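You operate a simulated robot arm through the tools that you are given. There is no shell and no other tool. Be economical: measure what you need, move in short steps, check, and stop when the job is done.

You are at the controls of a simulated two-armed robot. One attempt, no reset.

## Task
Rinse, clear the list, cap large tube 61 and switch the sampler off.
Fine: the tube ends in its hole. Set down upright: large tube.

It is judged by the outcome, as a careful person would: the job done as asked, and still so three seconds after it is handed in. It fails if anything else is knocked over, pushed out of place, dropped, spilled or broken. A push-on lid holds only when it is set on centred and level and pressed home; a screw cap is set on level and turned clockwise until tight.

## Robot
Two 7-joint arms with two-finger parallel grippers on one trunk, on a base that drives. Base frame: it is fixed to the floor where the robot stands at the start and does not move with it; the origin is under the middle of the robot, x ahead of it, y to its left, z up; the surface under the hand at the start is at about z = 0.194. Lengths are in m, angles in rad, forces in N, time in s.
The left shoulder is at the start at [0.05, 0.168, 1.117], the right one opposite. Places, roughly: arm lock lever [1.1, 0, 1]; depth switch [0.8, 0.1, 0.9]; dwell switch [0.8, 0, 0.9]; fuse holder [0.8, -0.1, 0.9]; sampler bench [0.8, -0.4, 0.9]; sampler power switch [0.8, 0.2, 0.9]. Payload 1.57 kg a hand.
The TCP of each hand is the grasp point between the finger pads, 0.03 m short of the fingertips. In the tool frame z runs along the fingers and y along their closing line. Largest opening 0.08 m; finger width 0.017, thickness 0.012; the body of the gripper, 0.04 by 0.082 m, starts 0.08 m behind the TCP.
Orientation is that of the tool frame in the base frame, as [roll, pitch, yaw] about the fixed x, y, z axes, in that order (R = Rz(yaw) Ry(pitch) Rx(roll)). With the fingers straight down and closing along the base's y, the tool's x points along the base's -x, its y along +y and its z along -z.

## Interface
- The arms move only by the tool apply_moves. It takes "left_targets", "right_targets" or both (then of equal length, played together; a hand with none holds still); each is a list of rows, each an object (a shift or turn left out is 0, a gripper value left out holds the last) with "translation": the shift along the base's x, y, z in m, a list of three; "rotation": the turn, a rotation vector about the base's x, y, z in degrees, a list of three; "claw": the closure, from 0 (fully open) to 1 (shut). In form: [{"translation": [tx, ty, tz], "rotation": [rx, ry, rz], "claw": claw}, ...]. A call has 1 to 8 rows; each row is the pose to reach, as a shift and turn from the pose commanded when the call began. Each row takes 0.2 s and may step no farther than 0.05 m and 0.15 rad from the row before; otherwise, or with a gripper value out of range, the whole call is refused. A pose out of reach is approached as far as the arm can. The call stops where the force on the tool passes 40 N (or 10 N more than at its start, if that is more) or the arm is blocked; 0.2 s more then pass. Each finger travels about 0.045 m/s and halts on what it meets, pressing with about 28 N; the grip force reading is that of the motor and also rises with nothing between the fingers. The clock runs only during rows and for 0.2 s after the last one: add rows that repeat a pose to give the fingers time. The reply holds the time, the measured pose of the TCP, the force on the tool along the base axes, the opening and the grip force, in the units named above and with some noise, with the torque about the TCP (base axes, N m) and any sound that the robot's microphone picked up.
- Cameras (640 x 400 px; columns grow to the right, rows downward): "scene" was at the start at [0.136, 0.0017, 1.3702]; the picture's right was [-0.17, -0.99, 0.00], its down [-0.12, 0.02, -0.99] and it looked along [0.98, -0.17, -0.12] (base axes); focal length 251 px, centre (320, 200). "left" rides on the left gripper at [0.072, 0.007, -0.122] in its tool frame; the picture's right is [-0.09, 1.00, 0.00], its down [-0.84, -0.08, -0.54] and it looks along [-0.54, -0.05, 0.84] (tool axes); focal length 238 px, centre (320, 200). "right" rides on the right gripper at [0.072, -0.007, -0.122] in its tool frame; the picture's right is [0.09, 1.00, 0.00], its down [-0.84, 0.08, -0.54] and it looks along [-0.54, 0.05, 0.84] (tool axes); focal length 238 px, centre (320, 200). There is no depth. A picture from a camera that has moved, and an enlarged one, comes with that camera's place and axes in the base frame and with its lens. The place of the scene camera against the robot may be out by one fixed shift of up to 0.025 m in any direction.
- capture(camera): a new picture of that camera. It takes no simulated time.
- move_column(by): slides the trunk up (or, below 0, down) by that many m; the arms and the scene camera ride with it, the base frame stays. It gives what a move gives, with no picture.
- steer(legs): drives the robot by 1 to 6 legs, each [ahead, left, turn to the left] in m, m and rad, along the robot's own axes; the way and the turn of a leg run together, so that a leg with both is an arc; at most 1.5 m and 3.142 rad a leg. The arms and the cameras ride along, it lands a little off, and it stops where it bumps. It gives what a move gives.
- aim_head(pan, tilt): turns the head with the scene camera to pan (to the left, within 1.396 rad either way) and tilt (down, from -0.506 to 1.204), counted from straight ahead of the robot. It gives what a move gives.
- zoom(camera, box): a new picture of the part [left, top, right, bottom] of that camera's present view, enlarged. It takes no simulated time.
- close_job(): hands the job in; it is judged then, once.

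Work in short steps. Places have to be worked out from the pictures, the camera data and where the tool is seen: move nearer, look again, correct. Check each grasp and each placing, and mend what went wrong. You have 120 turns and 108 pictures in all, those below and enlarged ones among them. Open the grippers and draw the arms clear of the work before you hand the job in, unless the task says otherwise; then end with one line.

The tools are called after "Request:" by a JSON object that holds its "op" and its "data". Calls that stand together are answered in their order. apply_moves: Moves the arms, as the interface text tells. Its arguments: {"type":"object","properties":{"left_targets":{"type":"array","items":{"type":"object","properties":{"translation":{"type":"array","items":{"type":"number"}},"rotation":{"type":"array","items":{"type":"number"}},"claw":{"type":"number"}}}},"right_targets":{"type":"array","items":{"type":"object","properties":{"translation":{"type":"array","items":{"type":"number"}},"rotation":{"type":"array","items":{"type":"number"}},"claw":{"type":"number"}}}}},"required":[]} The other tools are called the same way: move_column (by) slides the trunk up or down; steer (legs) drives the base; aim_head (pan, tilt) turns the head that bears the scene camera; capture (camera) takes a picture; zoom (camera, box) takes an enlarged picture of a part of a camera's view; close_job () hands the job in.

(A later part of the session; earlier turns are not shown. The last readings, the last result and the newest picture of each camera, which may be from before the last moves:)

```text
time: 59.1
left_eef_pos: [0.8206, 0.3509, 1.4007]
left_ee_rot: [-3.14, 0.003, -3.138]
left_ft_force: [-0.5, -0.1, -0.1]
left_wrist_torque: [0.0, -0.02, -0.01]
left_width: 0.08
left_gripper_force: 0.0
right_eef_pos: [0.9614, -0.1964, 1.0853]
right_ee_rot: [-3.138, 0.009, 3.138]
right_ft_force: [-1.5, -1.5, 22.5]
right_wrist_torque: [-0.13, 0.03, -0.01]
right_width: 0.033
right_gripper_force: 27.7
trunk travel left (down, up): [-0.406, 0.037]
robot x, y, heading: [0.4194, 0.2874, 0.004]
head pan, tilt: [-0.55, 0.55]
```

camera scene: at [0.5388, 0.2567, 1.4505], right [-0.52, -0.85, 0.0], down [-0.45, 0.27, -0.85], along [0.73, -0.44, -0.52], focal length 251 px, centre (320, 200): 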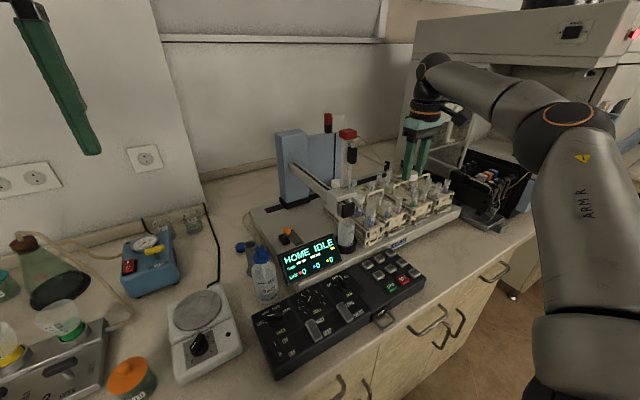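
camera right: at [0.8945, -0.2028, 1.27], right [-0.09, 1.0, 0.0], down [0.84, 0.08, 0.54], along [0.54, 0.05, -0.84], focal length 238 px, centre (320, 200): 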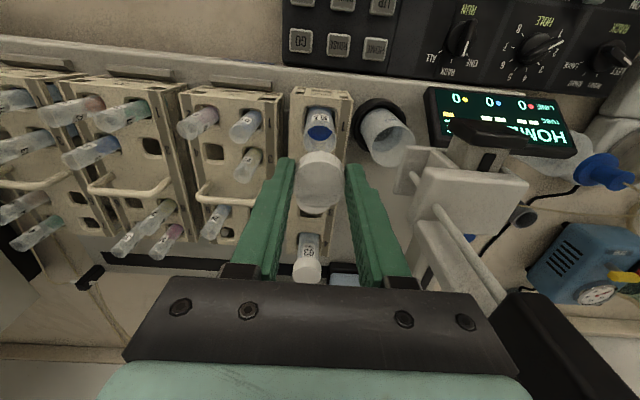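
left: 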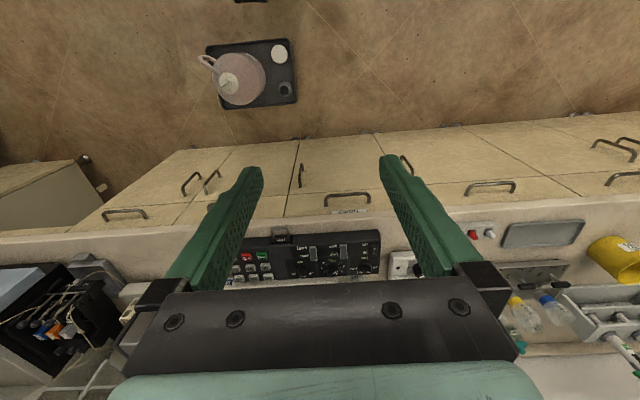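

Even contact at z 1.0853. The ribbed cap looks like a screw cap, so I turn clockwise (−z) with a light press and watch height and torque.

Request:
{"op": "apply_moves", "data": {"right_targets": [{"translation": [0, 0, 0.003], "rotation": [0, 0, -8]}, {"translation": [0, 0, 0.003], "rotation": [0, 0, -16]}, {"translation": [0, 0, 0.002], "rotation": [0, 0, -24]}, {"translation": [0, 0, 0.002], "rotation": [0, 0, -32]}, {"translation": [0, 0, 0.001], "rotation": [0, 0, -40]}, {"translation": [0, 0, 0.001], "rotation": [0, 0, -48]}]}}

Request:
{"op": "zoom", "data": {"camera": "scene", "box": [360, 170, 420, 230]}}

```text
time: 60.5
left_eef_pos: [0.8206, 0.3504, 1.4007]
left_ee_rot: [-3.137, 0.002, -3.14]
left_ft_force: [-0.2, -0.1, -0.3]
left_wrist_torque: [0.01, 0.0, 0.02]
left_width: 0.0799
left_gripper_force: 0.0
right_eef_pos: [0.9624, -0.1943, 1.0834]
right_ee_rot: [3.138, 0.007, 2.3]
right_ft_force: [-0.4, 4.3, 21.8]
right_wrist_torque: [0.19, -0.1, 0.03]
right_width: 0.0326
right_gripper_force: 28.4
trunk travel left (down, up): [-0.406, 0.037]
robot x, y, heading: [0.4126, 0.2877, 0.002]
head pan, tilt: [-0.55, 0.55]
```

```text
6.67 times, centred on (390, 200) of scene
camera zoom: at [0.5359, 0.2598, 1.4509], right [-0.52, -0.85, 0.0], down [-0.44, 0.27, -0.85], along [0.73, -0.45, -0.52], focal length 1671 px, centre (-147, 200)
```

zoom: 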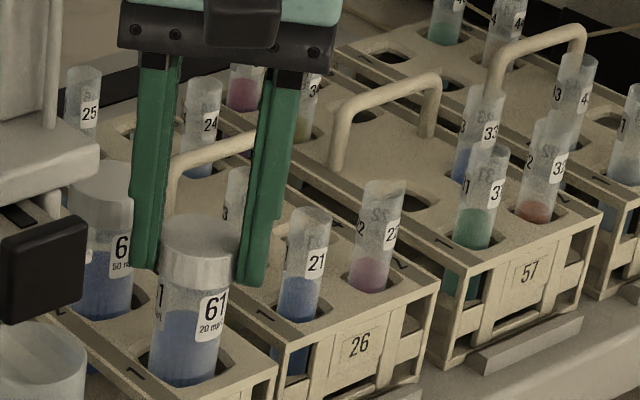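

Height fell ~2 mm while turning 48°. I keep turning another 56°.

Request:
{"op": "apply_moves", "data": {"right_targets": [{"translation": [0, 0, 0.001], "rotation": [0, 0, -8]}, {"translation": [0, 0, 0.001], "rotation": [0, 0, -16]}, {"translation": [0, 0, 0], "rotation": [0, 0, -24]}, {"translation": [0, 0, 0], "rotation": [0, 0, -32]}, {"translation": [0, 0, -0.001], "rotation": [0, 0, -40]}, {"translation": [0, 0, -0.001], "rotation": [0, 0, -48]}, {"translation": [0, 0, -0.001], "rotation": [0, 0, -56]}]}}

```text
time: 62.1
left_eef_pos: [0.821, 0.3498, 1.4008]
left_ee_rot: [-3.137, 0.001, -3.14]
left_ft_force: [0.7, 0.4, -0.6]
left_wrist_torque: [0.0, 0.01, -0.01]
left_width: 0.0802
left_gripper_force: 0.1
right_eef_pos: [0.9628, -0.1945, 1.0851]
right_ee_rot: [3.138, 0.004, 1.327]
right_ft_force: [1.7, 10.2, 14.9]
right_wrist_torque: [0.09, -0.99, 0.49]
right_width: 0.033
right_gripper_force: 27.8
trunk travel left (down, up): [-0.406, 0.037]
robot x, y, heading: [0.4152, 0.2848, 0.006]
head pan, tilt: [-0.55, 0.55]
```

Torque jumped (τz 0.49, τy −0.99, Fy 10) — something may be touching. I look before going on.

Request:
{"op": "zoom", "data": {"camera": "scene", "box": [340, 110, 440, 230]}}

Request:
{"op": "capture", "data": {"camera": "right"}}

```text
3.33 times, centred on (390, 170) of scene
camera zoom: at [0.5367, 0.2602, 1.4508], right [-0.52, -0.85, 0.0], down [-0.44, 0.27, -0.85], along [0.73, -0.45, -0.52], focal length 836 px, centre (87, 300)
```

zoom: 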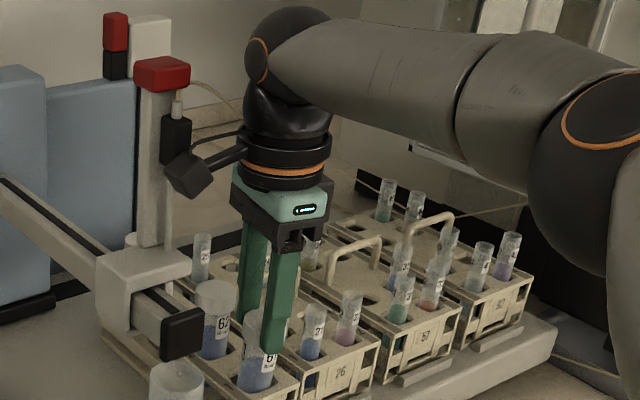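

```text
40 pictures are left
camera right: at [0.9727, -0.1223, 1.2057], right [0.99, -0.15, 0.0], down [-0.13, -0.83, 0.54], along [-0.08, -0.54, -0.84], focal length 238 px, centre (320, 200)
```

right: 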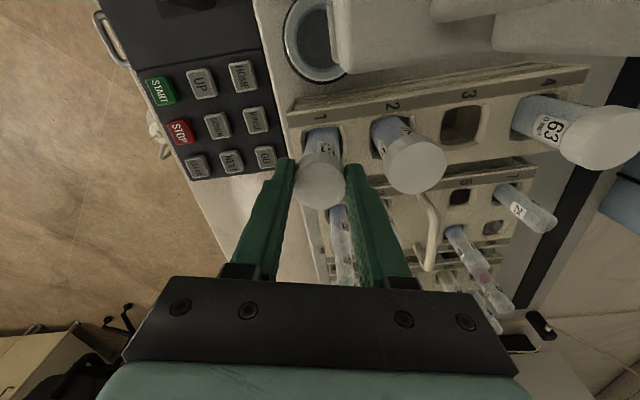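

My wrist camera has swung against the sampler's needle carriage (Fx couple explains the torques). I slacken the grip slightly and turn back at once.

Request:
{"op": "apply_moves", "data": {"right_targets": [{"rotation": [0, 0, 6], "claw": 0.45}, {"rotation": [0, 0, 14], "claw": 0.45}, {"rotation": [0, 0, 22], "claw": 0.45}, {"rotation": [0, 0, 30], "claw": 0.45}, {"rotation": [0, 0, 38], "claw": 0.45}, {"rotation": [0, 0, 46], "claw": 0.45}, {"rotation": [0, 0, 54], "claw": 0.45}]}}

Request:
{"op": "zoom", "data": {"camera": "scene", "box": [340, 120, 440, 240]}}

Request:
{"op": "capture", "data": {"camera": "right"}}

```text
time: 63.7
left_eef_pos: [0.8223, 0.347, 1.4001]
left_ee_rot: [-3.14, 0.001, -3.14]
left_ft_force: [0.0, 0.3, 0.6]
left_wrist_torque: [0.0, 0.02, -0.01]
left_width: 0.0801
left_gripper_force: 0.2
right_eef_pos: [0.9628, -0.1973, 1.08]
right_ee_rot: [3.14, 0.003, 2.269]
right_ft_force: [0.2, -0.2, -0.9]
right_wrist_torque: [-0.02, 0.0, 0.02]
right_width: 0.0439
right_gripper_force: 0.0
trunk travel left (down, up): [-0.406, 0.037]
robot x, y, heading: [0.4165, 0.2864, 0.002]
head pan, tilt: [-0.55, 0.55]
```

```text
3.33 times, centred on (390, 180) of scene
camera zoom: at [0.5382, 0.2572, 1.4505], right [-0.52, -0.85, 0.0], down [-0.45, 0.27, -0.85], along [0.73, -0.44, -0.52], focal length 836 px, centre (87, 267)
```

zoom: 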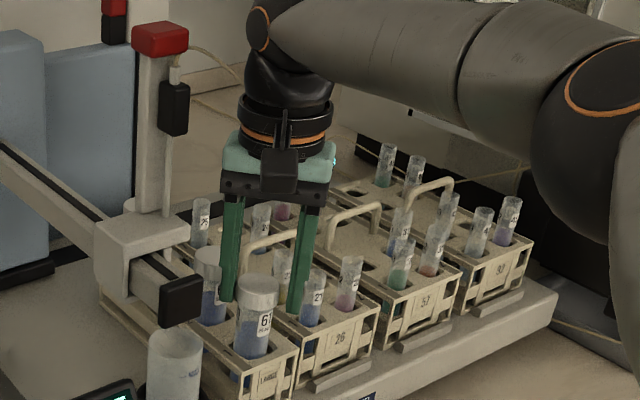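

```text
38 pictures are left
camera right: at [0.9105, -0.1463, 1.2024], right [0.7, 0.71, 0.0], down [0.6, -0.59, 0.54], along [0.39, -0.38, -0.84], focal length 238 px, centre (320, 200)
```

right: 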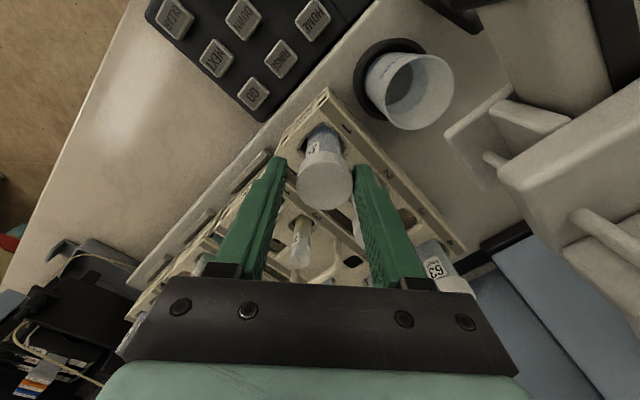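

The sampler looks undisturbed and the cap rests on tube 61. I zoom to see whether it sits level and how it compares with 62.

Request:
{"op": "zoom", "data": {"camera": "scene", "box": [390, 190, 430, 230]}}

Request:
{"op": "zoom", "data": {"camera": "right", "box": [280, 110, 370, 220]}}

```text
10.00 times, centred on (410, 210) of scene
camera zoom: at [0.5382, 0.2572, 1.4505], right [-0.52, -0.85, 0.0], down [-0.45, 0.27, -0.85], along [0.73, -0.44, -0.52], focal length 2507 px, centre (-580, 100)
```

zoom: 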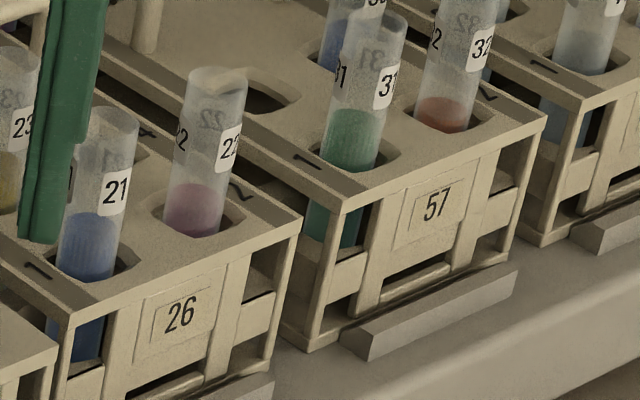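

```text
3.64 times, centred on (325, 165) of right
camera zoom: at [0.9105, -0.1463, 1.2024], right [0.7, 0.71, 0.0], down [0.6, -0.59, 0.54], along [0.39, -0.38, -0.84], focal length 867 px, centre (302, 327)
```

zoom: 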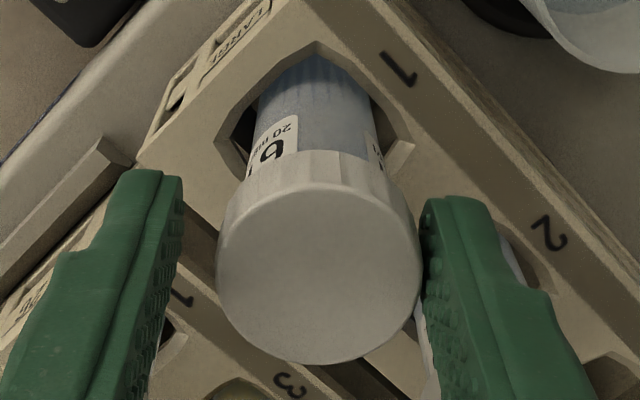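

Request:
{"op": "zoom", "data": {"camera": "scene", "box": [340, 185, 396, 230]}}

```text
8.89 times, centred on (368, 208) of scene
camera zoom: at [0.5382, 0.2572, 1.4505], right [-0.52, -0.85, 0.0], down [-0.45, 0.27, -0.85], along [0.73, -0.44, -0.52], focal length 2228 px, centre (-107, 133)
```

zoom: 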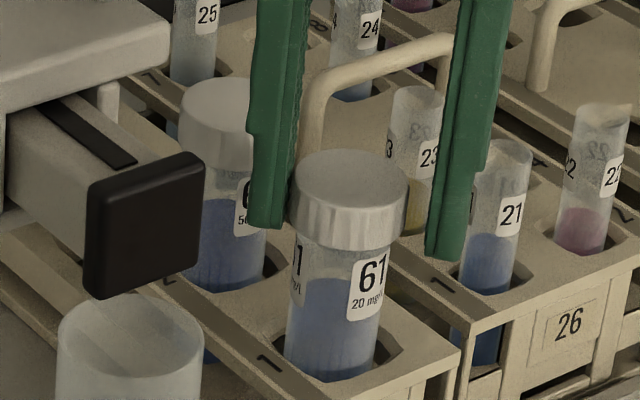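

The cap sits level on 61. To tighten properly I regrip: centre (+1.8,+1.8 mm), swing the open hand counter-clockwise so the camera stays on the free −y side, then close and turn clockwise.

Request:
{"op": "apply_moves", "data": {"right_targets": [{"translation": [0.0018, 0.0018, 0], "rotation": [0, 0, 8]}, {"translation": [0.0018, 0.0018, 0], "rotation": [0, 0, 16]}, {"translation": [0.0018, 0.0018, 0], "rotation": [0, 0, 24]}, {"translation": [0.0018, 0.0018, 0], "rotation": [0, 0, 32]}, {"translation": [0.0018, 0.0018, 0], "rotation": [0, 0, 40]}, {"translation": [0.0018, 0.0018, 0], "rotation": [0, 0, 48]}, {"translation": [0.0018, 0.0018, 0], "rotation": [0, 0, 56]}, {"translation": [0.0018, 0.0018, 0], "rotation": [0, 0, 64]}]}}

Request:
{"op": "apply_moves", "data": {"right_targets": [{"rotation": [0, 0, 8]}, {"rotation": [0, 0, 16]}, {"rotation": [0, 0, 24]}, {"rotation": [0, 0, 32]}, {"rotation": [0, 0, 40]}]}}

Request:
{"op": "zoom", "data": {"camera": "right", "box": [240, 100, 400, 220]}}

```text
time: 65.5
left_eef_pos: [0.823, 0.347, 1.3996]
left_ee_rot: [-3.141, -0.001, -3.139]
left_ft_force: [1.1, -0.6, 1.0]
left_wrist_torque: [0.02, 0.02, -0.01]
left_width: 0.08
left_gripper_force: 0.0
right_eef_pos: [0.9635, -0.1942, 1.0806]
right_ee_rot: [-3.141, 0.002, -2.896]
right_ft_force: [-1.4, 0.0, -0.6]
right_wrist_torque: [0.02, 0.02, 0.03]
right_width: 0.044
right_gripper_force: 0.1
trunk travel left (down, up): [-0.406, 0.037]
robot x, y, heading: [0.416, 0.2858, -0.001]
head pan, tilt: [-0.55, 0.55]
```

```text
time: 66.7
left_eef_pos: [0.8226, 0.3466, 1.4009]
left_ee_rot: [-3.14, -0.001, -3.14]
left_ft_force: [-0.1, 0.2, -0.6]
left_wrist_torque: [0.01, 0.02, 0.0]
left_width: 0.0801
left_gripper_force: 0.0
right_eef_pos: [0.9632, -0.194, 1.0801]
right_ee_rot: [3.141, 0.002, -2.198]
right_ft_force: [0.1, -0.6, 0.3]
right_wrist_torque: [0.0, 0.0, -0.03]
right_width: 0.044
right_gripper_force: 0.0
trunk travel left (down, up): [-0.406, 0.037]
robot x, y, heading: [0.4152, 0.2892, 0.001]
head pan, tilt: [-0.55, 0.55]
```

```text
3.33 times, centred on (320, 160) of right
camera zoom: at [0.9263, -0.2573, 1.2023], right [-0.86, 0.51, 0.0], down [0.43, 0.72, 0.54], along [0.28, 0.47, -0.84], focal length 794 px, centre (320, 333)
```

zoom: 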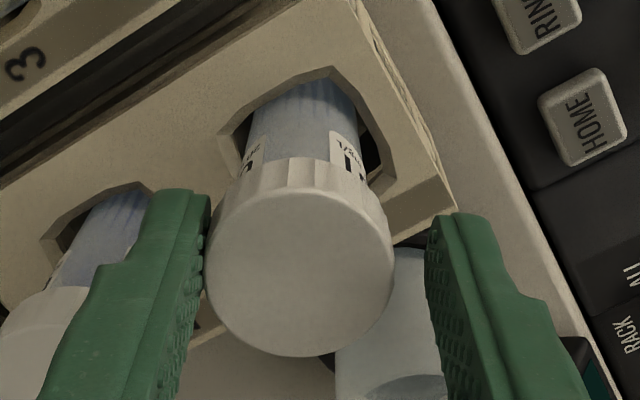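

The cap is about (+2.2, −1.8) mm from my TCP; I correct, close, then turn clockwise with a slight downward bias.

Request:
{"op": "apply_moves", "data": {"right_targets": [{"translation": [0.0022, -0.0018, 0], "claw": 0.45}, {"translation": [0.0022, -0.0018, 0], "claw": 1}, {"translation": [0.0022, -0.0018, 0], "claw": 1}, {"translation": [0.0022, -0.0018, 0], "claw": 1}, {"translation": [0.0022, -0.0018, 0], "claw": 1}]}}

Request:
{"op": "apply_moves", "data": {"right_targets": [{"translation": [0, 0, -0.001], "rotation": [0, 0, -8]}, {"translation": [0, 0, -0.001], "rotation": [0, 0, -16]}, {"translation": [0, 0, -0.001], "rotation": [0, 0, -24]}, {"translation": [0, 0, -0.001], "rotation": [0, 0, -32]}, {"translation": [0, 0, -0.001], "rotation": [0, 0, -40]}]}}

```text
time: 67.9
left_eef_pos: [0.8227, 0.3472, 1.4011]
left_ee_rot: [-3.14, 0.0, -3.14]
left_ft_force: [-0.6, -0.8, 0.0]
left_wrist_torque: [0.0, -0.01, 0.05]
left_width: 0.0802
left_gripper_force: 0.1
right_eef_pos: [0.9666, -0.196, 1.0806]
right_ee_rot: [-3.141, 0.001, -2.199]
right_ft_force: [-0.6, -0.2, -0.3]
right_wrist_torque: [0.03, -0.02, 0.0]
right_width: 0.0328
right_gripper_force: 27.7
trunk travel left (down, up): [-0.406, 0.037]
robot x, y, heading: [0.4171, 0.2878, -0.002]
head pan, tilt: [-0.55, 0.55]
```

```text
time: 69.1
left_eef_pos: [0.8235, 0.348, 1.3997]
left_ee_rot: [-3.14, 0.0, -3.139]
left_ft_force: [-1.0, 0.8, -0.2]
left_wrist_torque: [-0.04, 0.0, -0.06]
left_width: 0.0799
left_gripper_force: 0.1
right_eef_pos: [0.9664, -0.1974, 1.0792]
right_ee_rot: [3.141, 0.002, -2.9]
right_ft_force: [-0.4, -0.3, 1.7]
right_wrist_torque: [0.07, 0.09, -0.01]
right_width: 0.0324
right_gripper_force: 28.0
trunk travel left (down, up): [-0.406, 0.037]
robot x, y, heading: [0.4194, 0.283, 0.005]
head pan, tilt: [-0.55, 0.55]
```

No resistance yet, so it is not tight. I continue clockwise with more downward bias and watch height.

Request:
{"op": "apply_moves", "data": {"right_targets": [{"translation": [0, 0, -0.001], "rotation": [0, 0, -8]}, {"translation": [0, 0, -0.0015], "rotation": [0, 0, -16]}, {"translation": [0, 0, -0.002], "rotation": [0, 0, -24]}, {"translation": [0, 0, -0.0025], "rotation": [0, 0, -32]}, {"translation": [0, 0, -0.003], "rotation": [0, 0, -40]}]}}

```text
time: 70.3
left_eef_pos: [0.8223, 0.3492, 1.4011]
left_ee_rot: [-3.14, 0.002, -3.14]
left_ft_force: [-0.3, -0.3, 0.2]
left_wrist_torque: [0.02, 0.0, 0.0]
left_width: 0.0802
left_gripper_force: 0.0
right_eef_pos: [0.965, -0.1955, 1.0788]
right_ee_rot: [-3.141, 0.005, 2.684]
right_ft_force: [0.1, -1.4, 10.4]
right_wrist_torque: [-0.1, -0.04, 0.04]
right_width: 0.0328
right_gripper_force: 27.7
trunk travel left (down, up): [-0.406, 0.037]
robot x, y, heading: [0.4135, 0.2861, 0.002]
head pan, tilt: [-0.55, 0.55]
```

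Request:
{"op": "apply_moves", "data": {"right_targets": [{"translation": [0, 0, 0], "rotation": [0, 0, -8]}, {"translation": [0, 0, 0], "rotation": [0, 0, -16]}, {"translation": [0, 0, 0], "rotation": [0, 0, -24]}, {"translation": [0, 0, 0], "rotation": [0, 0, -30]}]}}

Request:
{"op": "zoom", "data": {"camera": "scene", "box": [340, 185, 396, 230]}}

```text
time: 71.3
left_eef_pos: [0.8229, 0.3481, 1.3997]
left_ee_rot: [-3.138, 0.001, -3.139]
left_ft_force: [0.9, -0.2, 0.0]
left_wrist_torque: [0.01, 0.0, -0.01]
left_width: 0.0798
left_gripper_force: 0.1
right_eef_pos: [0.9655, -0.196, 1.0779]
right_ee_rot: [3.139, 0.005, 2.161]
right_ft_force: [1.4, 0.1, 12.2]
right_wrist_torque: [-0.03, -0.06, 0.02]
right_width: 0.0326
right_gripper_force: 27.5
trunk travel left (down, up): [-0.406, 0.037]
robot x, y, heading: [0.4168, 0.2875, 0.002]
head pan, tilt: [-0.55, 0.55]
```

```text
8.89 times, centred on (368, 208) of scene
camera zoom: at [0.5371, 0.2583, 1.4508], right [-0.52, -0.85, 0.0], down [-0.44, 0.27, -0.85], along [0.73, -0.45, -0.52], focal length 2228 px, centre (-107, 133)
```

zoom: 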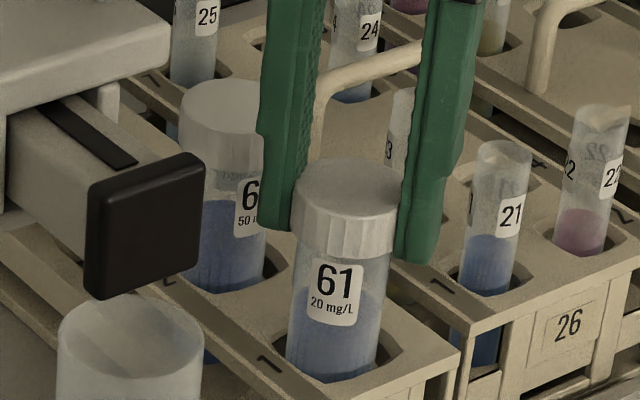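

The tube's label has turned ~45°, so the cap now drags the tube: it is getting snug. I press down firmly to see whether it seats or clicks.

Request:
{"op": "apply_moves", "data": {"right_targets": [{"translation": [0, 0, -0.002]}, {"translation": [0, 0, -0.004]}, {"translation": [0, 0, -0.005]}]}}

Request:
{"op": "zoom", "data": {"camera": "scene", "box": [348, 190, 384, 216]}}

```text
time: 72.1
left_eef_pos: [0.82, 0.3495, 1.4017]
left_ee_rot: [-3.139, 0.004, -3.141]
left_ft_force: [-0.5, 0.4, -0.6]
left_wrist_torque: [0.01, 0.0, 0.01]
left_width: 0.0801
left_gripper_force: 0.0
right_eef_pos: [0.9655, -0.1954, 1.0778]
right_ee_rot: [3.135, 0.009, 2.163]
right_ft_force: [0.4, -2.5, 28.8]
right_wrist_torque: [-0.13, 0.0, 0.0]
right_width: 0.0327
right_gripper_force: 27.9
trunk travel left (down, up): [-0.406, 0.037]
robot x, y, heading: [0.4179, 0.2889, 0.004]
head pan, tilt: [-0.55, 0.55]
```

```text
15.38 times, centred on (366, 203) of scene
camera zoom: at [0.5351, 0.2597, 1.4512], right [-0.52, -0.85, 0.0], down [-0.44, 0.27, -0.85], along [0.73, -0.45, -0.52], focal length 3857 px, centre (-388, 154)
```

zoom: 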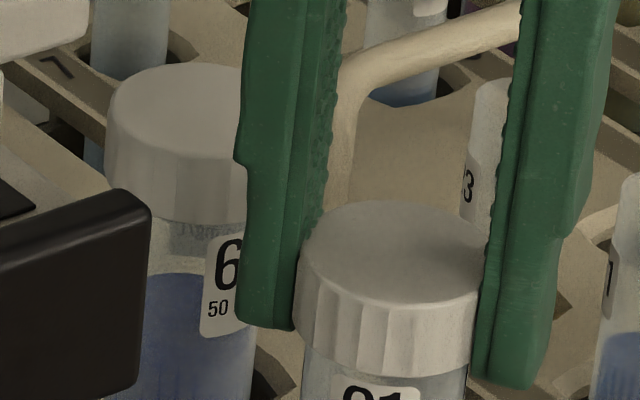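

Seat height matches the cap on 62 and it does not give under 29 N. To ensure tightness I do one more regrip stroke, pressing harder so the tube is held in its hole by friction.

Request:
{"op": "apply_moves", "data": {"right_targets": [{"translation": [0, 0, 0.005]}, {"translation": [0, 0, 0.006], "claw": 0.45}, {"translation": [0, 0, 0.006], "claw": 0.45}, {"translation": [0, 0, 0.006], "claw": 0.45, "rotation": [0, 0, 8]}, {"translation": [0, 0, 0.006], "claw": 0.45, "rotation": [0, 0, 16]}, {"translation": [0, 0, 0.006], "claw": 0.45, "rotation": [0, 0, 24]}, {"translation": [0, 0, 0.006], "claw": 0.45, "rotation": [0, 0, 32]}, {"translation": [0, 0, 0.006], "claw": 0.45, "rotation": [0, 0, 40]}]}}

Request:
{"op": "apply_moves", "data": {"right_targets": [{"rotation": [0, 0, 8]}, {"rotation": [0, 0, 16]}, {"rotation": [0, 0, 24]}, {"rotation": [0, 0, 32]}, {"rotation": [0, 0, 40]}, {"rotation": [0, 0, 48]}, {"rotation": [0, 0, 56]}, {"rotation": [0, 0, 62]}]}}

Request:
{"op": "zoom", "data": {"camera": "right", "box": [240, 100, 400, 220]}}

```text
time: 73.9
left_eef_pos: [0.8228, 0.3483, 1.4006]
left_ee_rot: [-3.139, 0.001, -3.14]
left_ft_force: [-0.3, -1.1, 0.2]
left_wrist_torque: [-0.01, 0.01, 0.02]
left_width: 0.0801
left_gripper_force: 0.1
right_eef_pos: [0.9656, -0.1972, 1.0788]
right_ee_rot: [3.141, 0.004, 2.865]
right_ft_force: [0.1, -0.1, -0.2]
right_wrist_torque: [0.02, 0.01, 0.02]
right_width: 0.0441
right_gripper_force: 0.0
trunk travel left (down, up): [-0.406, 0.037]
robot x, y, heading: [0.4157, 0.287, 0.001]
head pan, tilt: [-0.55, 0.55]
```

```text
time: 75.7
left_eef_pos: [0.8223, 0.3474, 1.3993]
left_ee_rot: [-3.139, -0.002, -3.14]
left_ft_force: [0.3, -0.5, 0.7]
left_wrist_torque: [-0.02, 0.0, -0.03]
left_width: 0.0801
left_gripper_force: 0.0
right_eef_pos: [0.9664, -0.1954, 1.0786]
right_ee_rot: [-3.141, 0.003, -2.339]
right_ft_force: [0.0, -1.2, 0.3]
right_wrist_torque: [0.0, 0.05, 0.02]
right_width: 0.044
right_gripper_force: 0.0
trunk travel left (down, up): [-0.406, 0.037]
robot x, y, heading: [0.4168, 0.2844, -0.0]
head pan, tilt: [-0.55, 0.55]
```

```text
3.33 times, centred on (320, 160) of right
camera zoom: at [0.9208, -0.2531, 1.1998], right [-0.78, 0.62, 0.0], down [0.52, 0.66, 0.54], along [0.34, 0.42, -0.84], focal length 794 px, centre (320, 333)
```

zoom: 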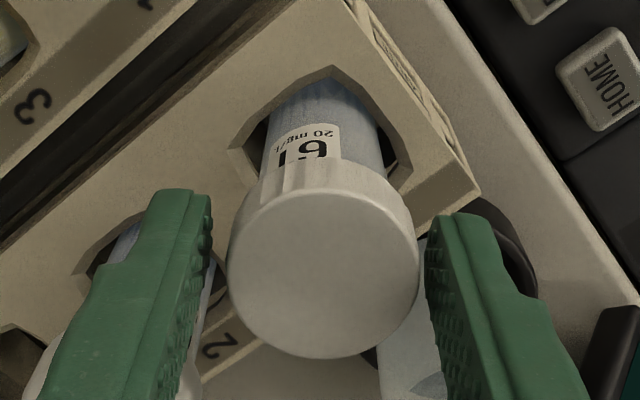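

Well centred. I close, press to ~20 N and turn clockwise, checking the torque.

Request:
{"op": "apply_moves", "data": {"right_targets": [{"claw": 1}, {"claw": 1}, {"claw": 1}, {"claw": 1}, {"translation": [0, 0, -0.003], "claw": 1}, {"translation": [0, 0, -0.005], "claw": 1}]}}

Request:
{"op": "apply_moves", "data": {"right_targets": [{"rotation": [0, 0, -8]}, {"rotation": [0, 0, -16]}, {"rotation": [0, 0, -24]}, {"rotation": [0, 0, -32]}, {"rotation": [0, 0, -40]}]}}

Request:
{"op": "zoom", "data": {"camera": "right", "box": [240, 100, 400, 220]}}

```text
time: 77.1
left_eef_pos: [0.8214, 0.3489, 1.4008]
left_ee_rot: [-3.138, 0.001, -3.139]
left_ft_force: [-0.9, -0.2, 0.6]
left_wrist_torque: [0.0, 0.0, 0.04]
left_width: 0.0802
left_gripper_force: 0.0
right_eef_pos: [0.9662, -0.1959, 1.0775]
right_ee_rot: [-3.135, 0.004, -2.34]
right_ft_force: [-1.6, 0.1, 17.0]
right_wrist_torque: [0.0, 0.16, -0.01]
right_width: 0.0335
right_gripper_force: 28.3
trunk travel left (down, up): [-0.406, 0.037]
robot x, y, heading: [0.4166, 0.2876, 0.002]
head pan, tilt: [-0.55, 0.55]
```

```text
time: 78.3
left_eef_pos: [0.8207, 0.3491, 1.3997]
left_ee_rot: [-3.139, 0.003, -3.14]
left_ft_force: [0.5, 0.6, -0.5]
left_wrist_torque: [0.0, 0.01, 0.03]
left_width: 0.08
left_gripper_force: 0.1
right_eef_pos: [0.9646, -0.1955, 1.0762]
right_ee_rot: [3.141, 0.003, -3.04]
right_ft_force: [-0.8, 0.0, 17.6]
right_wrist_torque: [0.01, -0.02, -0.04]
right_width: 0.0333
right_gripper_force: 28.1
trunk travel left (down, up): [-0.406, 0.037]
robot x, y, heading: [0.4156, 0.2898, 0.002]
head pan, tilt: [-0.55, 0.55]
```

```text
3.33 times, centred on (320, 160) of right
camera zoom: at [0.894, -0.2092, 1.1976], right [-0.19, 0.98, 0.0], down [0.82, 0.16, 0.55], along [0.54, 0.1, -0.84], focal length 794 px, centre (320, 333)
```

zoom: 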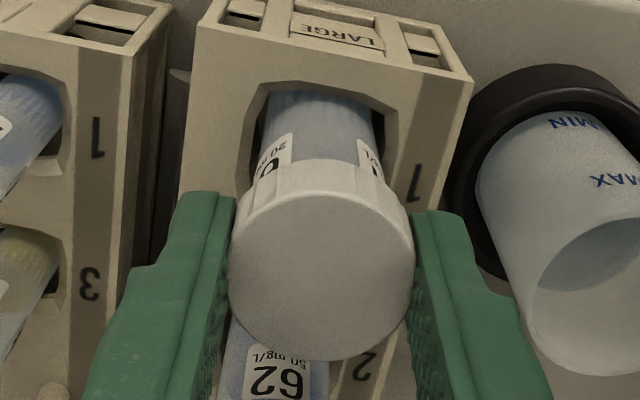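

The label shows the tube stayed still while the cap turned and sank ~1 mm, so the thread is engaging but not tight. I continue.

Request:
{"op": "apply_moves", "data": {"right_targets": [{"translation": [0, 0, -0.0005], "rotation": [0, 0, -8]}, {"translation": [0, 0, -0.001], "rotation": [0, 0, -16]}, {"translation": [0, 0, -0.001], "rotation": [0, 0, -24]}, {"translation": [0, 0, -0.001], "rotation": [0, 0, -32]}, {"translation": [0, 0, -0.001], "rotation": [0, 0, -40]}, {"translation": [0, 0, -0.001], "rotation": [0, 0, -48]}, {"translation": [0, 0, -0.001], "rotation": [0, 0, -56]}, {"translation": [0, 0, -0.001], "rotation": [0, 0, -62]}]}}

Request:
{"op": "zoom", "data": {"camera": "scene", "box": [340, 185, 396, 230]}}

```text
time: 80.1
left_eef_pos: [0.8211, 0.3499, 1.4006]
left_ee_rot: [-3.138, 0.001, -3.14]
left_ft_force: [0.7, 0.6, 0.4]
left_wrist_torque: [-0.05, -0.01, 0.02]
left_width: 0.0799
left_gripper_force: 0.1
right_eef_pos: [0.9642, -0.1949, 1.0755]
right_ee_rot: [3.137, 0.005, 2.16]
right_ft_force: [0.5, -0.8, 20.0]
right_wrist_torque: [-0.1, -0.09, 0.01]
right_width: 0.0334
right_gripper_force: 28.4
trunk travel left (down, up): [-0.406, 0.037]
robot x, y, heading: [0.4169, 0.2855, -0.002]
head pan, tilt: [-0.55, 0.55]
```

```text
8.89 times, centred on (368, 208) of scene
camera zoom: at [0.5363, 0.259, 1.4508], right [-0.52, -0.85, 0.0], down [-0.44, 0.27, -0.85], along [0.73, -0.45, -0.52], focal length 2228 px, centre (-107, 133)
```

zoom: 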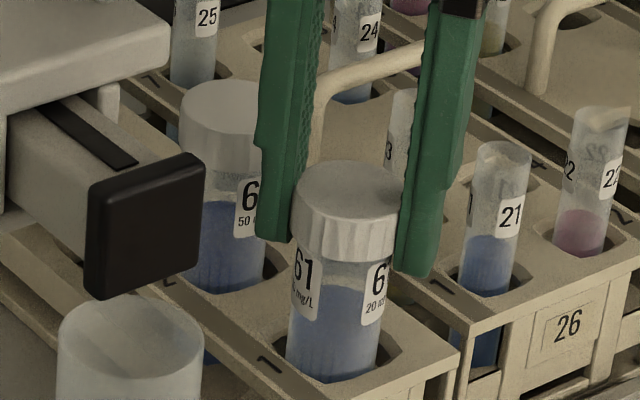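

Progress: cap sinks ~2 mm per stroke. I do another regrip stroke, back counter-clockwise open first.

Request:
{"op": "apply_moves", "data": {"right_targets": [{"translation": [0, 0, 0.004]}, {"translation": [0, 0, 0.004], "claw": 0.45}, {"translation": [0, 0, 0.004], "claw": 0.45}, {"translation": [0, 0, 0.004], "claw": 0.45, "rotation": [0, 0, 8]}, {"translation": [0, 0, 0.004], "claw": 0.45, "rotation": [0, 0, 16]}, {"translation": [0, 0, 0.004], "claw": 0.45, "rotation": [0, 0, 24]}, {"translation": [0, 0, 0.004], "claw": 0.45, "rotation": [0, 0, 32]}, {"translation": [0, 0, 0.004], "claw": 0.45, "rotation": [0, 0, 40]}]}}

Request:
{"op": "apply_moves", "data": {"right_targets": [{"rotation": [0, 0, 8]}, {"rotation": [0, 0, 16]}, {"rotation": [0, 0, 24]}, {"rotation": [0, 0, 32]}, {"rotation": [0, 0, 40]}, {"rotation": [0, 0, 48]}, {"rotation": [0, 0, 56]}, {"rotation": [0, 0, 64]}]}}

Request:
{"op": "apply_moves", "data": {"right_targets": [{"rotation": [0, 0, 8]}, {"rotation": [0, 0, 16]}, {"rotation": [0, 0, 24], "claw": 0.45}, {"rotation": [0, 0, 24], "claw": 1}, {"rotation": [0, 0, 24], "claw": 1}, {"rotation": [0, 0, 24], "claw": 1}, {"rotation": [0, 0, 24], "claw": 1}]}}

Request:
{"op": "zoom", "data": {"camera": "scene", "box": [340, 185, 396, 230]}}

```text
time: 81.9
left_eef_pos: [0.8236, 0.3485, 1.3991]
left_ee_rot: [-3.141, 0.0, -3.141]
left_ft_force: [0.2, 0.2, -0.6]
left_wrist_torque: [0.05, -0.02, 0.02]
left_width: 0.0803
left_gripper_force: 0.0
right_eef_pos: [0.9681, -0.1952, 1.076]
right_ee_rot: [-3.141, 0.001, 2.862]
right_ft_force: [0.1, 0.3, 0.2]
right_wrist_torque: [0.02, 0.01, 0.01]
right_width: 0.044
right_gripper_force: 0.0
trunk travel left (down, up): [-0.406, 0.037]
robot x, y, heading: [0.4193, 0.2884, 0.003]
head pan, tilt: [-0.55, 0.55]
```

```text
time: 83.7
left_eef_pos: [0.8235, 0.3487, 1.3996]
left_ee_rot: [-3.141, -0.001, -3.139]
left_ft_force: [0.2, -0.8, -0.4]
left_wrist_torque: [0.02, -0.03, -0.02]
left_width: 0.0801
left_gripper_force: 0.1
right_eef_pos: [0.9675, -0.1953, 1.0759]
right_ee_rot: [-3.141, 0.003, -2.299]
right_ft_force: [-0.2, -0.5, -0.8]
right_wrist_torque: [0.0, -0.01, 0.0]
right_width: 0.044
right_gripper_force: 0.0
trunk travel left (down, up): [-0.406, 0.037]
robot x, y, heading: [0.4164, 0.2872, -0.001]
head pan, tilt: [-0.55, 0.55]
```

```text
time: 85.3
left_eef_pos: [0.8229, 0.3467, 1.3996]
left_ee_rot: [-3.139, 0.001, -3.141]
left_ft_force: [0.0, -0.2, 0.5]
left_wrist_torque: [0.03, 0.02, -0.02]
left_width: 0.0801
left_gripper_force: 0.0
right_eef_pos: [0.9659, -0.1962, 1.0777]
right_ee_rot: [3.14, 0.003, -1.886]
right_ft_force: [-0.2, -0.9, 0.0]
right_wrist_torque: [0.03, 0.04, 0.02]
right_width: 0.0327
right_gripper_force: 27.9
trunk travel left (down, up): [-0.406, 0.037]
robot x, y, heading: [0.4194, 0.2866, -0.001]
head pan, tilt: [-0.55, 0.55]
```

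```text
8.89 times, centred on (368, 208) of scene
camera zoom: at [0.5382, 0.2572, 1.4506], right [-0.52, -0.85, 0.0], down [-0.45, 0.27, -0.85], along [0.73, -0.44, -0.52], focal length 2228 px, centre (-107, 133)
```

zoom: 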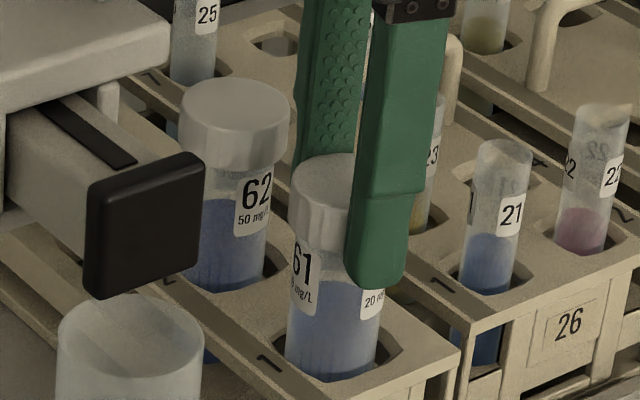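

Gripped at yaw −1.89. I turn clockwise 64° with a light press, then check torque and whether the tube turned.

Request:
{"op": "apply_moves", "data": {"right_targets": [{"translation": [0, 0, -0.002], "rotation": [0, 0, -8]}, {"translation": [0, 0, -0.003], "rotation": [0, 0, -16]}, {"translation": [0, 0, -0.003], "rotation": [0, 0, -24]}, {"translation": [0, 0, -0.003], "rotation": [0, 0, -32]}, {"translation": [0, 0, -0.003], "rotation": [0, 0, -40]}, {"translation": [0, 0, -0.003], "rotation": [0, 0, -48]}, {"translation": [0, 0, -0.003], "rotation": [0, 0, -56]}, {"translation": [0, 0, -0.003], "rotation": [0, 0, -64]}]}}

Request:
{"op": "zoom", "data": {"camera": "scene", "box": [340, 185, 396, 230]}}

```text
time: 87.1
left_eef_pos: [0.8215, 0.3488, 1.4004]
left_ee_rot: [-3.14, 0.0, -3.139]
left_ft_force: [-0.1, 0.2, 0.4]
left_wrist_torque: [0.01, -0.02, 0.0]
left_width: 0.0798
left_gripper_force: 0.1
right_eef_pos: [0.9647, -0.1944, 1.0752]
right_ee_rot: [-3.14, 0.004, -3.007]
right_ft_force: [0.7, -1.6, 19.9]
right_wrist_torque: [-0.22, -0.07, 0.0]
right_width: 0.0326
right_gripper_force: 27.8
trunk travel left (down, up): [-0.406, 0.037]
robot x, y, heading: [0.4133, 0.2877, 0.005]
head pan, tilt: [-0.55, 0.55]
```

```text
8.89 times, centred on (368, 208) of scene
camera zoom: at [0.5363, 0.2588, 1.4509], right [-0.52, -0.85, 0.0], down [-0.44, 0.27, -0.85], along [0.73, -0.45, -0.52], focal length 2228 px, centre (-107, 133)
```

zoom: 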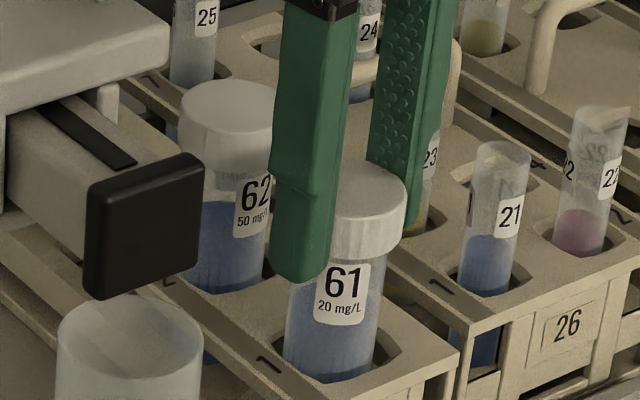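

This time the height stayed at 1.075 and the tube mostly co-rotated, so the thread is near its end. I finish the stroke (48° more) to confirm full co-rotation.

Request:
{"op": "apply_moves", "data": {"right_targets": [{"translation": [0, 0, 0.002], "rotation": [0, 0, -8]}, {"translation": [0, 0, 0.002], "rotation": [0, 0, -16]}, {"translation": [0, 0, 0.002], "rotation": [0, 0, -24]}, {"translation": [0, 0, 0.002], "rotation": [0, 0, -32]}, {"translation": [0, 0, 0.002], "rotation": [0, 0, -40]}, {"translation": [0, 0, 0.002], "rotation": [0, 0, -48]}, {"translation": [0, 0, 0.002], "rotation": [0, 0, -56]}, {"translation": [0, 0, 0.002], "rotation": [0, 0, -62]}]}}

Request:
{"op": "zoom", "data": {"camera": "scene", "box": [340, 185, 396, 230]}}

```text
time: 88.9
left_eef_pos: [0.8227, 0.348, 1.4002]
left_ee_rot: [-3.139, 0.001, -3.14]
left_ft_force: [0.0, 0.2, -0.7]
left_wrist_torque: [-0.01, -0.01, 0.02]
left_width: 0.08
left_gripper_force: 0.0
right_eef_pos: [0.9651, -0.1966, 1.0758]
right_ee_rot: [3.141, 0.004, 2.194]
right_ft_force: [0.3, 1.0, 7.2]
right_wrist_torque: [-0.02, -0.09, 0.04]
right_width: 0.0329
right_gripper_force: 28.1
trunk travel left (down, up): [-0.406, 0.037]
robot x, y, heading: [0.4161, 0.2871, -0.001]
head pan, tilt: [-0.55, 0.55]
```

```text
8.89 times, centred on (368, 208) of scene
camera zoom: at [0.5376, 0.2578, 1.4507], right [-0.52, -0.85, 0.0], down [-0.45, 0.27, -0.85], along [0.73, -0.45, -0.52], focal length 2228 px, centre (-107, 133)
```

zoom: 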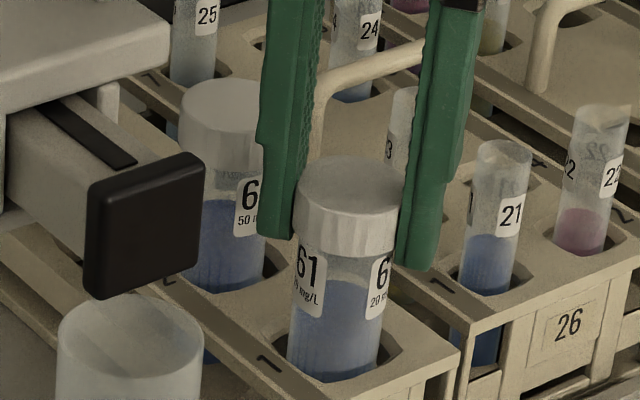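

Tube now mostly turns with the cap. Test of hold: I lift gently 12 mm and look whether the tube comes along with the cap.

Request:
{"op": "apply_moves", "data": {"right_targets": [{"translation": [0, 0, 0.005]}, {"translation": [0, 0, 0.01]}, {"translation": [0, 0, 0.015]}]}}

Request:
{"op": "zoom", "data": {"camera": "scene", "box": [340, 185, 396, 230]}}

```text
time: 89.7
left_eef_pos: [0.8226, 0.3478, 1.3996]
left_ee_rot: [-3.14, 0.001, -3.14]
left_ft_force: [0.4, -0.3, 0.3]
left_wrist_torque: [-0.02, -0.01, -0.01]
left_width: 0.0802
left_gripper_force: 0.0
right_eef_pos: [0.9667, -0.1959, 1.09]
right_ee_rot: [3.141, 0.0, 2.197]
right_ft_force: [0.4, 0.4, -1.0]
right_wrist_torque: [0.0, 0.0, 0.0]
right_width: 0.0328
right_gripper_force: 28.1
trunk travel left (down, up): [-0.406, 0.037]
robot x, y, heading: [0.4172, 0.2872, -0.001]
head pan, tilt: [-0.55, 0.55]
```

```text
8.89 times, centred on (368, 208) of scene
camera zoom: at [0.5383, 0.2572, 1.4505], right [-0.52, -0.85, 0.0], down [-0.45, 0.27, -0.85], along [0.73, -0.44, -0.52], focal length 2228 px, centre (-107, 133)
```

zoom: 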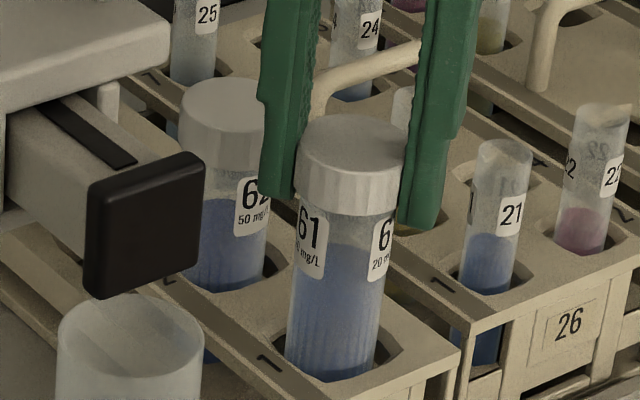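

The tube lifts with the cap, so it holds. I lower it back into its hole and do one last firm-press stroke to make sure it is tight, using the wrist view to compare cap and label.

Request:
{"op": "apply_moves", "data": {"right_targets": [{"translation": [0, 0, -0.008]}, {"translation": [0, 0, -0.015]}, {"translation": [0, 0, -0.016]}, {"translation": [0, 0, -0.014], "claw": 0.45}, {"translation": [0, 0, -0.014], "claw": 0.45}, {"translation": [0, 0, -0.014], "rotation": [0, 0, 8], "claw": 0.45}, {"translation": [0, 0, -0.014], "rotation": [0, 0, 16], "claw": 0.45}, {"translation": [0, 0, -0.014], "rotation": [0, 0, 24], "claw": 0.45}]}}

Request:
{"op": "apply_moves", "data": {"right_targets": [{"rotation": [0, 0, 8]}, {"rotation": [0, 0, 16]}, {"rotation": [0, 0, 24]}, {"rotation": [0, 0, 32]}, {"rotation": [0, 0, 40]}, {"rotation": [0, 0, 48]}, {"rotation": [0, 0, 56]}, {"rotation": [0, 0, 64]}]}}

Request:
{"op": "apply_moves", "data": {"right_targets": [{"rotation": [0, 0, 8]}, {"rotation": [0, 0, 16]}, {"rotation": [0, 0, 24]}, {"rotation": [0, 0, 24], "claw": 1}, {"rotation": [0, 0, 24], "claw": 1}, {"rotation": [0, 0, 24], "claw": 1}, {"rotation": [0, 0, 24], "claw": 1}]}}

Request:
{"op": "zoom", "data": {"camera": "right", "box": [240, 100, 400, 220]}}

```text
time: 91.5
left_eef_pos: [0.823, 0.3467, 1.3995]
left_ee_rot: [-3.141, -0.001, -3.14]
left_ft_force: [0.5, -0.4, -0.2]
left_wrist_torque: [-0.01, 0.01, 0.0]
left_width: 0.0798
left_gripper_force: 0.0
right_eef_pos: [0.9669, -0.1972, 1.0755]
right_ee_rot: [3.142, 0.002, 2.621]
right_ft_force: [-1.3, -0.3, 0.5]
right_wrist_torque: [0.0, 0.03, -0.01]
right_width: 0.0439
right_gripper_force: 0.2
trunk travel left (down, up): [-0.406, 0.037]
robot x, y, heading: [0.4135, 0.2885, -0.001]
head pan, tilt: [-0.55, 0.55]
```

```text
time: 93.3
left_eef_pos: [0.8223, 0.3472, 1.3999]
left_ee_rot: [-3.14, 0.0, -3.14]
left_ft_force: [-0.1, -0.2, -0.8]
left_wrist_torque: [0.02, -0.02, -0.01]
left_width: 0.0799
left_gripper_force: 0.0
right_eef_pos: [0.9667, -0.1955, 1.076]
right_ee_rot: [3.141, 0.003, -2.545]
right_ft_force: [0.6, 0.6, 0.4]
right_wrist_torque: [0.03, 0.01, -0.01]
right_width: 0.0441
right_gripper_force: 0.0
trunk travel left (down, up): [-0.406, 0.037]
robot x, y, heading: [0.4131, 0.2868, 0.001]
head pan, tilt: [-0.55, 0.55]
```

```text
time: 94.9
left_eef_pos: [0.8234, 0.3474, 1.4004]
left_ee_rot: [-3.139, 0.001, -3.141]
left_ft_force: [0.7, -0.2, -0.3]
left_wrist_torque: [0.03, 0.0, 0.01]
left_width: 0.0804
left_gripper_force: 0.0
right_eef_pos: [0.9663, -0.1958, 1.0755]
right_ee_rot: [-3.141, 0.001, -2.129]
right_ft_force: [0.6, -0.2, -0.4]
right_wrist_torque: [-0.02, 0.02, 0.05]
right_width: 0.0336
right_gripper_force: 28.1
trunk travel left (down, up): [-0.406, 0.037]
robot x, y, heading: [0.4173, 0.2875, 0.004]
head pan, tilt: [-0.55, 0.55]
```

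```text
3.33 times, centred on (320, 160) of right
camera zoom: at [0.9334, -0.2615, 1.1976], right [-0.89, 0.45, 0.0], down [0.38, 0.75, 0.54], along [0.24, 0.48, -0.84], focal length 794 px, centre (320, 333)
```

zoom: 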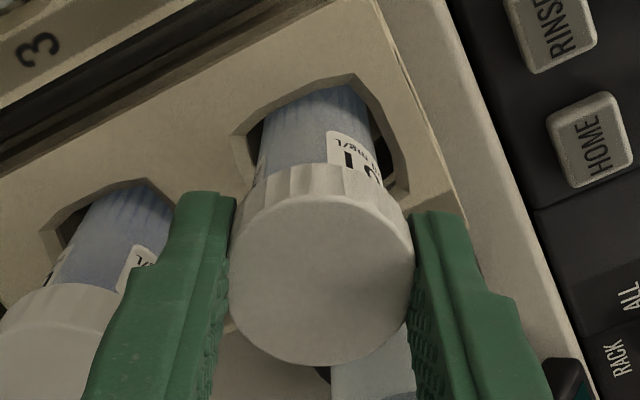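

Request:
{"op": "apply_moves", "data": {"right_targets": [{"translation": [0, 0, -0.003]}, {"translation": [0, 0, -0.0045], "rotation": [0, 0, -8]}, {"translation": [0, 0, -0.0045], "rotation": [0, 0, -16]}, {"translation": [0, 0, -0.0045], "rotation": [0, 0, -24]}, {"translation": [0, 0, -0.0045], "rotation": [0, 0, -32]}, {"translation": [0, 0, -0.0045], "rotation": [0, 0, -40]}, {"translation": [0, 0, -0.0045], "rotation": [0, 0, -48]}, {"translation": [0, 0, -0.0045], "rotation": [0, 0, -56]}]}}

Request:
{"op": "zoom", "data": {"camera": "right", "box": [240, 100, 400, 220]}}

```text
time: 96.7
left_eef_pos: [0.8209, 0.3494, 1.3999]
left_ee_rot: [-3.137, 0.002, -3.14]
left_ft_force: [-0.4, -0.2, 0.7]
left_wrist_torque: [0.02, -0.02, -0.02]
left_width: 0.08
left_gripper_force: 0.0
right_eef_pos: [0.9647, -0.1939, 1.0745]
right_ee_rot: [-3.14, 0.007, -3.108]
right_ft_force: [0.7, -0.3, 21.5]
right_wrist_torque: [0.04, -0.09, 0.12]
right_width: 0.0338
right_gripper_force: 28.4
trunk travel left (down, up): [-0.406, 0.037]
robot x, y, heading: [0.4178, 0.2873, -0.002]
head pan, tilt: [-0.55, 0.55]
```

```text
3.33 times, centred on (320, 160) of right
camera zoom: at [0.893, -0.2038, 1.1958], right [-0.12, 0.99, 0.0], down [0.83, 0.1, 0.55], along [0.54, 0.07, -0.84], focal length 794 px, centre (320, 333)
```

zoom: 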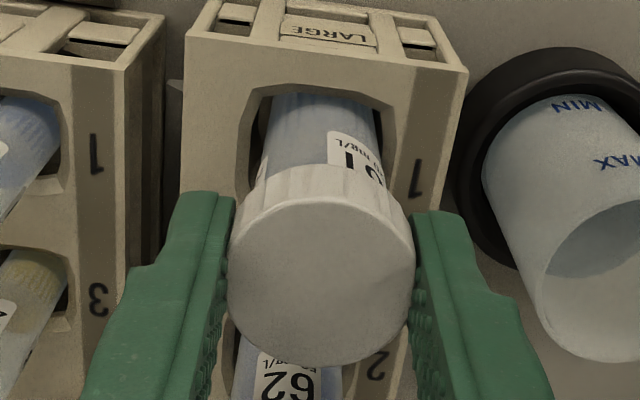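

Label stayed fixed in the wrist view over 56° while τz rose to 0.12: the cap is tight and carries the tube. I ease off, open, and lift clear.

Request:
{"op": "apply_moves", "data": {"right_targets": [{"translation": [0, 0, 0.004]}, {"translation": [0, 0, 0.004], "claw": 0.4}, {"translation": [0, 0, 0.004], "claw": 0.4}, {"translation": [0, 0, 0.004], "claw": 0.4}, {"translation": [0, 0, 0.025], "claw": 0.4}, {"translation": [0, 0, 0.06], "claw": 0.4}, {"translation": [-0.02, 0, 0.1], "claw": 0.4}, {"translation": [-0.05, 0, 0.12], "claw": 0.4}]}}

Request:
{"op": "zoom", "data": {"camera": "scene", "box": [300, 170, 440, 250]}}

```text
time: 98.5
left_eef_pos: [0.8226, 0.3481, 1.4014]
left_ee_rot: [-3.14, 0.002, -3.14]
left_ft_force: [-0.2, 0.2, 0.7]
left_wrist_torque: [0.01, -0.03, -0.01]
left_width: 0.0799
left_gripper_force: 0.0
right_eef_pos: [0.9166, -0.1988, 1.1898]
right_ee_rot: [-3.14, 0.0, -3.108]
right_ft_force: [0.9, 0.2, -0.1]
right_wrist_torque: [0.0, -0.02, -0.02]
right_width: 0.048
right_gripper_force: 0.1
trunk travel left (down, up): [-0.406, 0.037]
robot x, y, heading: [0.4157, 0.2889, -0.005]
head pan, tilt: [-0.55, 0.55]
```

```text
4.57 times, centred on (370, 210) of scene
camera zoom: at [0.5372, 0.2569, 1.4506], right [-0.52, -0.85, 0.0], down [-0.45, 0.27, -0.85], along [0.73, -0.44, -0.52], focal length 1146 px, centre (91, 154)
```

zoom: 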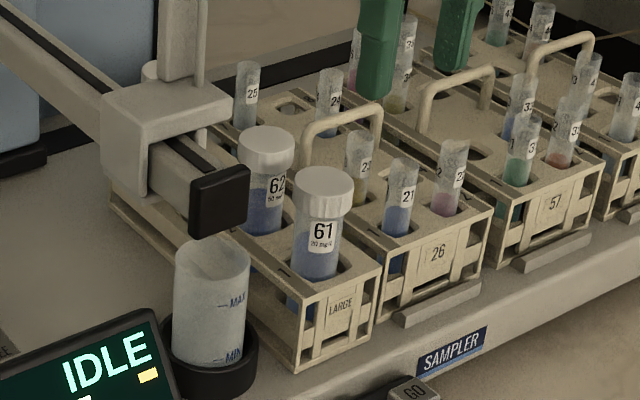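

Tube 61 is capped and upright in its hole. Now the power rocker: "0" end estimated at (0.793, 0.168). I bring the closed left hand above it and draw the right hand back.

Request:
{"op": "apply_moves", "data": {"left_targets": [{"translation": [-0.004, -0.022, -0.036], "claw": 1}, {"translation": [-0.008, -0.044, -0.072], "claw": 1}, {"translation": [-0.012, -0.066, -0.108], "claw": 1}, {"translation": [-0.016, -0.088, -0.144], "claw": 1}, {"translation": [-0.02, -0.11, -0.18], "claw": 1}, {"translation": [-0.024, -0.132, -0.216], "claw": 1}, {"translation": [-0.028, -0.155, -0.252], "claw": 1}, {"translation": [-0.03, -0.18, -0.29], "claw": 1}], "right_targets": [{"translation": [-0.02, 0, 0.02]}, {"translation": [-0.05, 0, 0.03]}, {"translation": [-0.08, 0, 0.04]}, {"translation": [-0.11, -0.01, 0.05]}, {"translation": [-0.14, -0.02, 0.06]}, {"translation": [-0.17, -0.03, 0.06]}, {"translation": [-0.2, -0.04, 0.06]}, {"translation": [-0.22, -0.05, 0.06]}]}}

Request:
{"op": "capture", "data": {"camera": "left"}}

```text
time: 100.3
left_eef_pos: [0.7948, 0.1679, 1.1105]
left_ee_rot: [-3.139, 0.003, -3.138]
left_ft_force: [-1.1, 0.4, -0.1]
left_wrist_torque: [-0.03, -0.01, -0.01]
left_width: 0.0
left_gripper_force: 21.4
right_eef_pos: [0.6947, -0.25, 1.2487]
right_ee_rot: [3.14, 0.001, -3.108]
right_ft_force: [0.0, -0.5, 0.4]
right_wrist_torque: [-0.01, 0.03, 0.04]
right_width: 0.048
right_gripper_force: 0.0
trunk travel left (down, up): [-0.406, 0.037]
robot x, y, heading: [0.4151, 0.2885, 0.002]
head pan, tilt: [-0.55, 0.55]
```

```text
21 pictures are left
camera left: at [0.7212, 0.176, 1.2338], right [0.09, 1.0, 0.0], down [0.84, -0.07, 0.54], along [0.54, -0.05, -0.84], focal length 238 px, centre (320, 200)
```

left: 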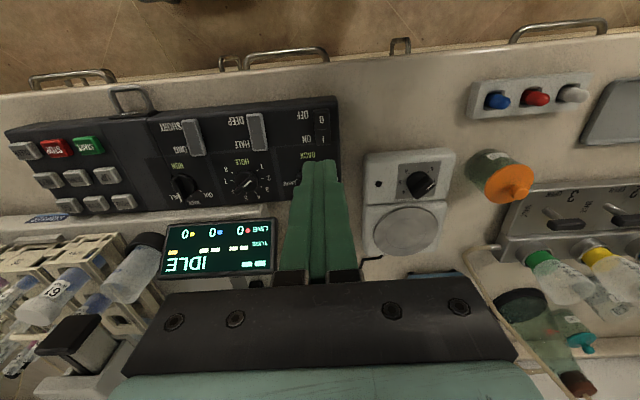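

Request:
{"op": "zoom", "data": {"camera": "left", "box": [270, 90, 370, 160]}}

```text
5.71 times, centred on (320, 125) of left
camera zoom: at [0.7212, 0.176, 1.2338], right [0.09, 1.0, 0.0], down [0.84, -0.07, 0.54], along [0.54, -0.05, -0.84], focal length 1362 px, centre (320, 629)
```

zoom: 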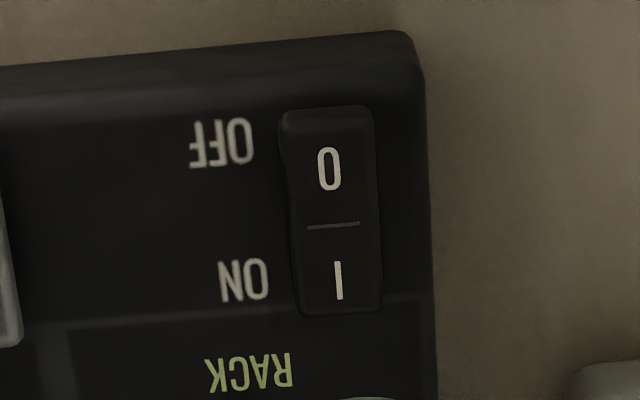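

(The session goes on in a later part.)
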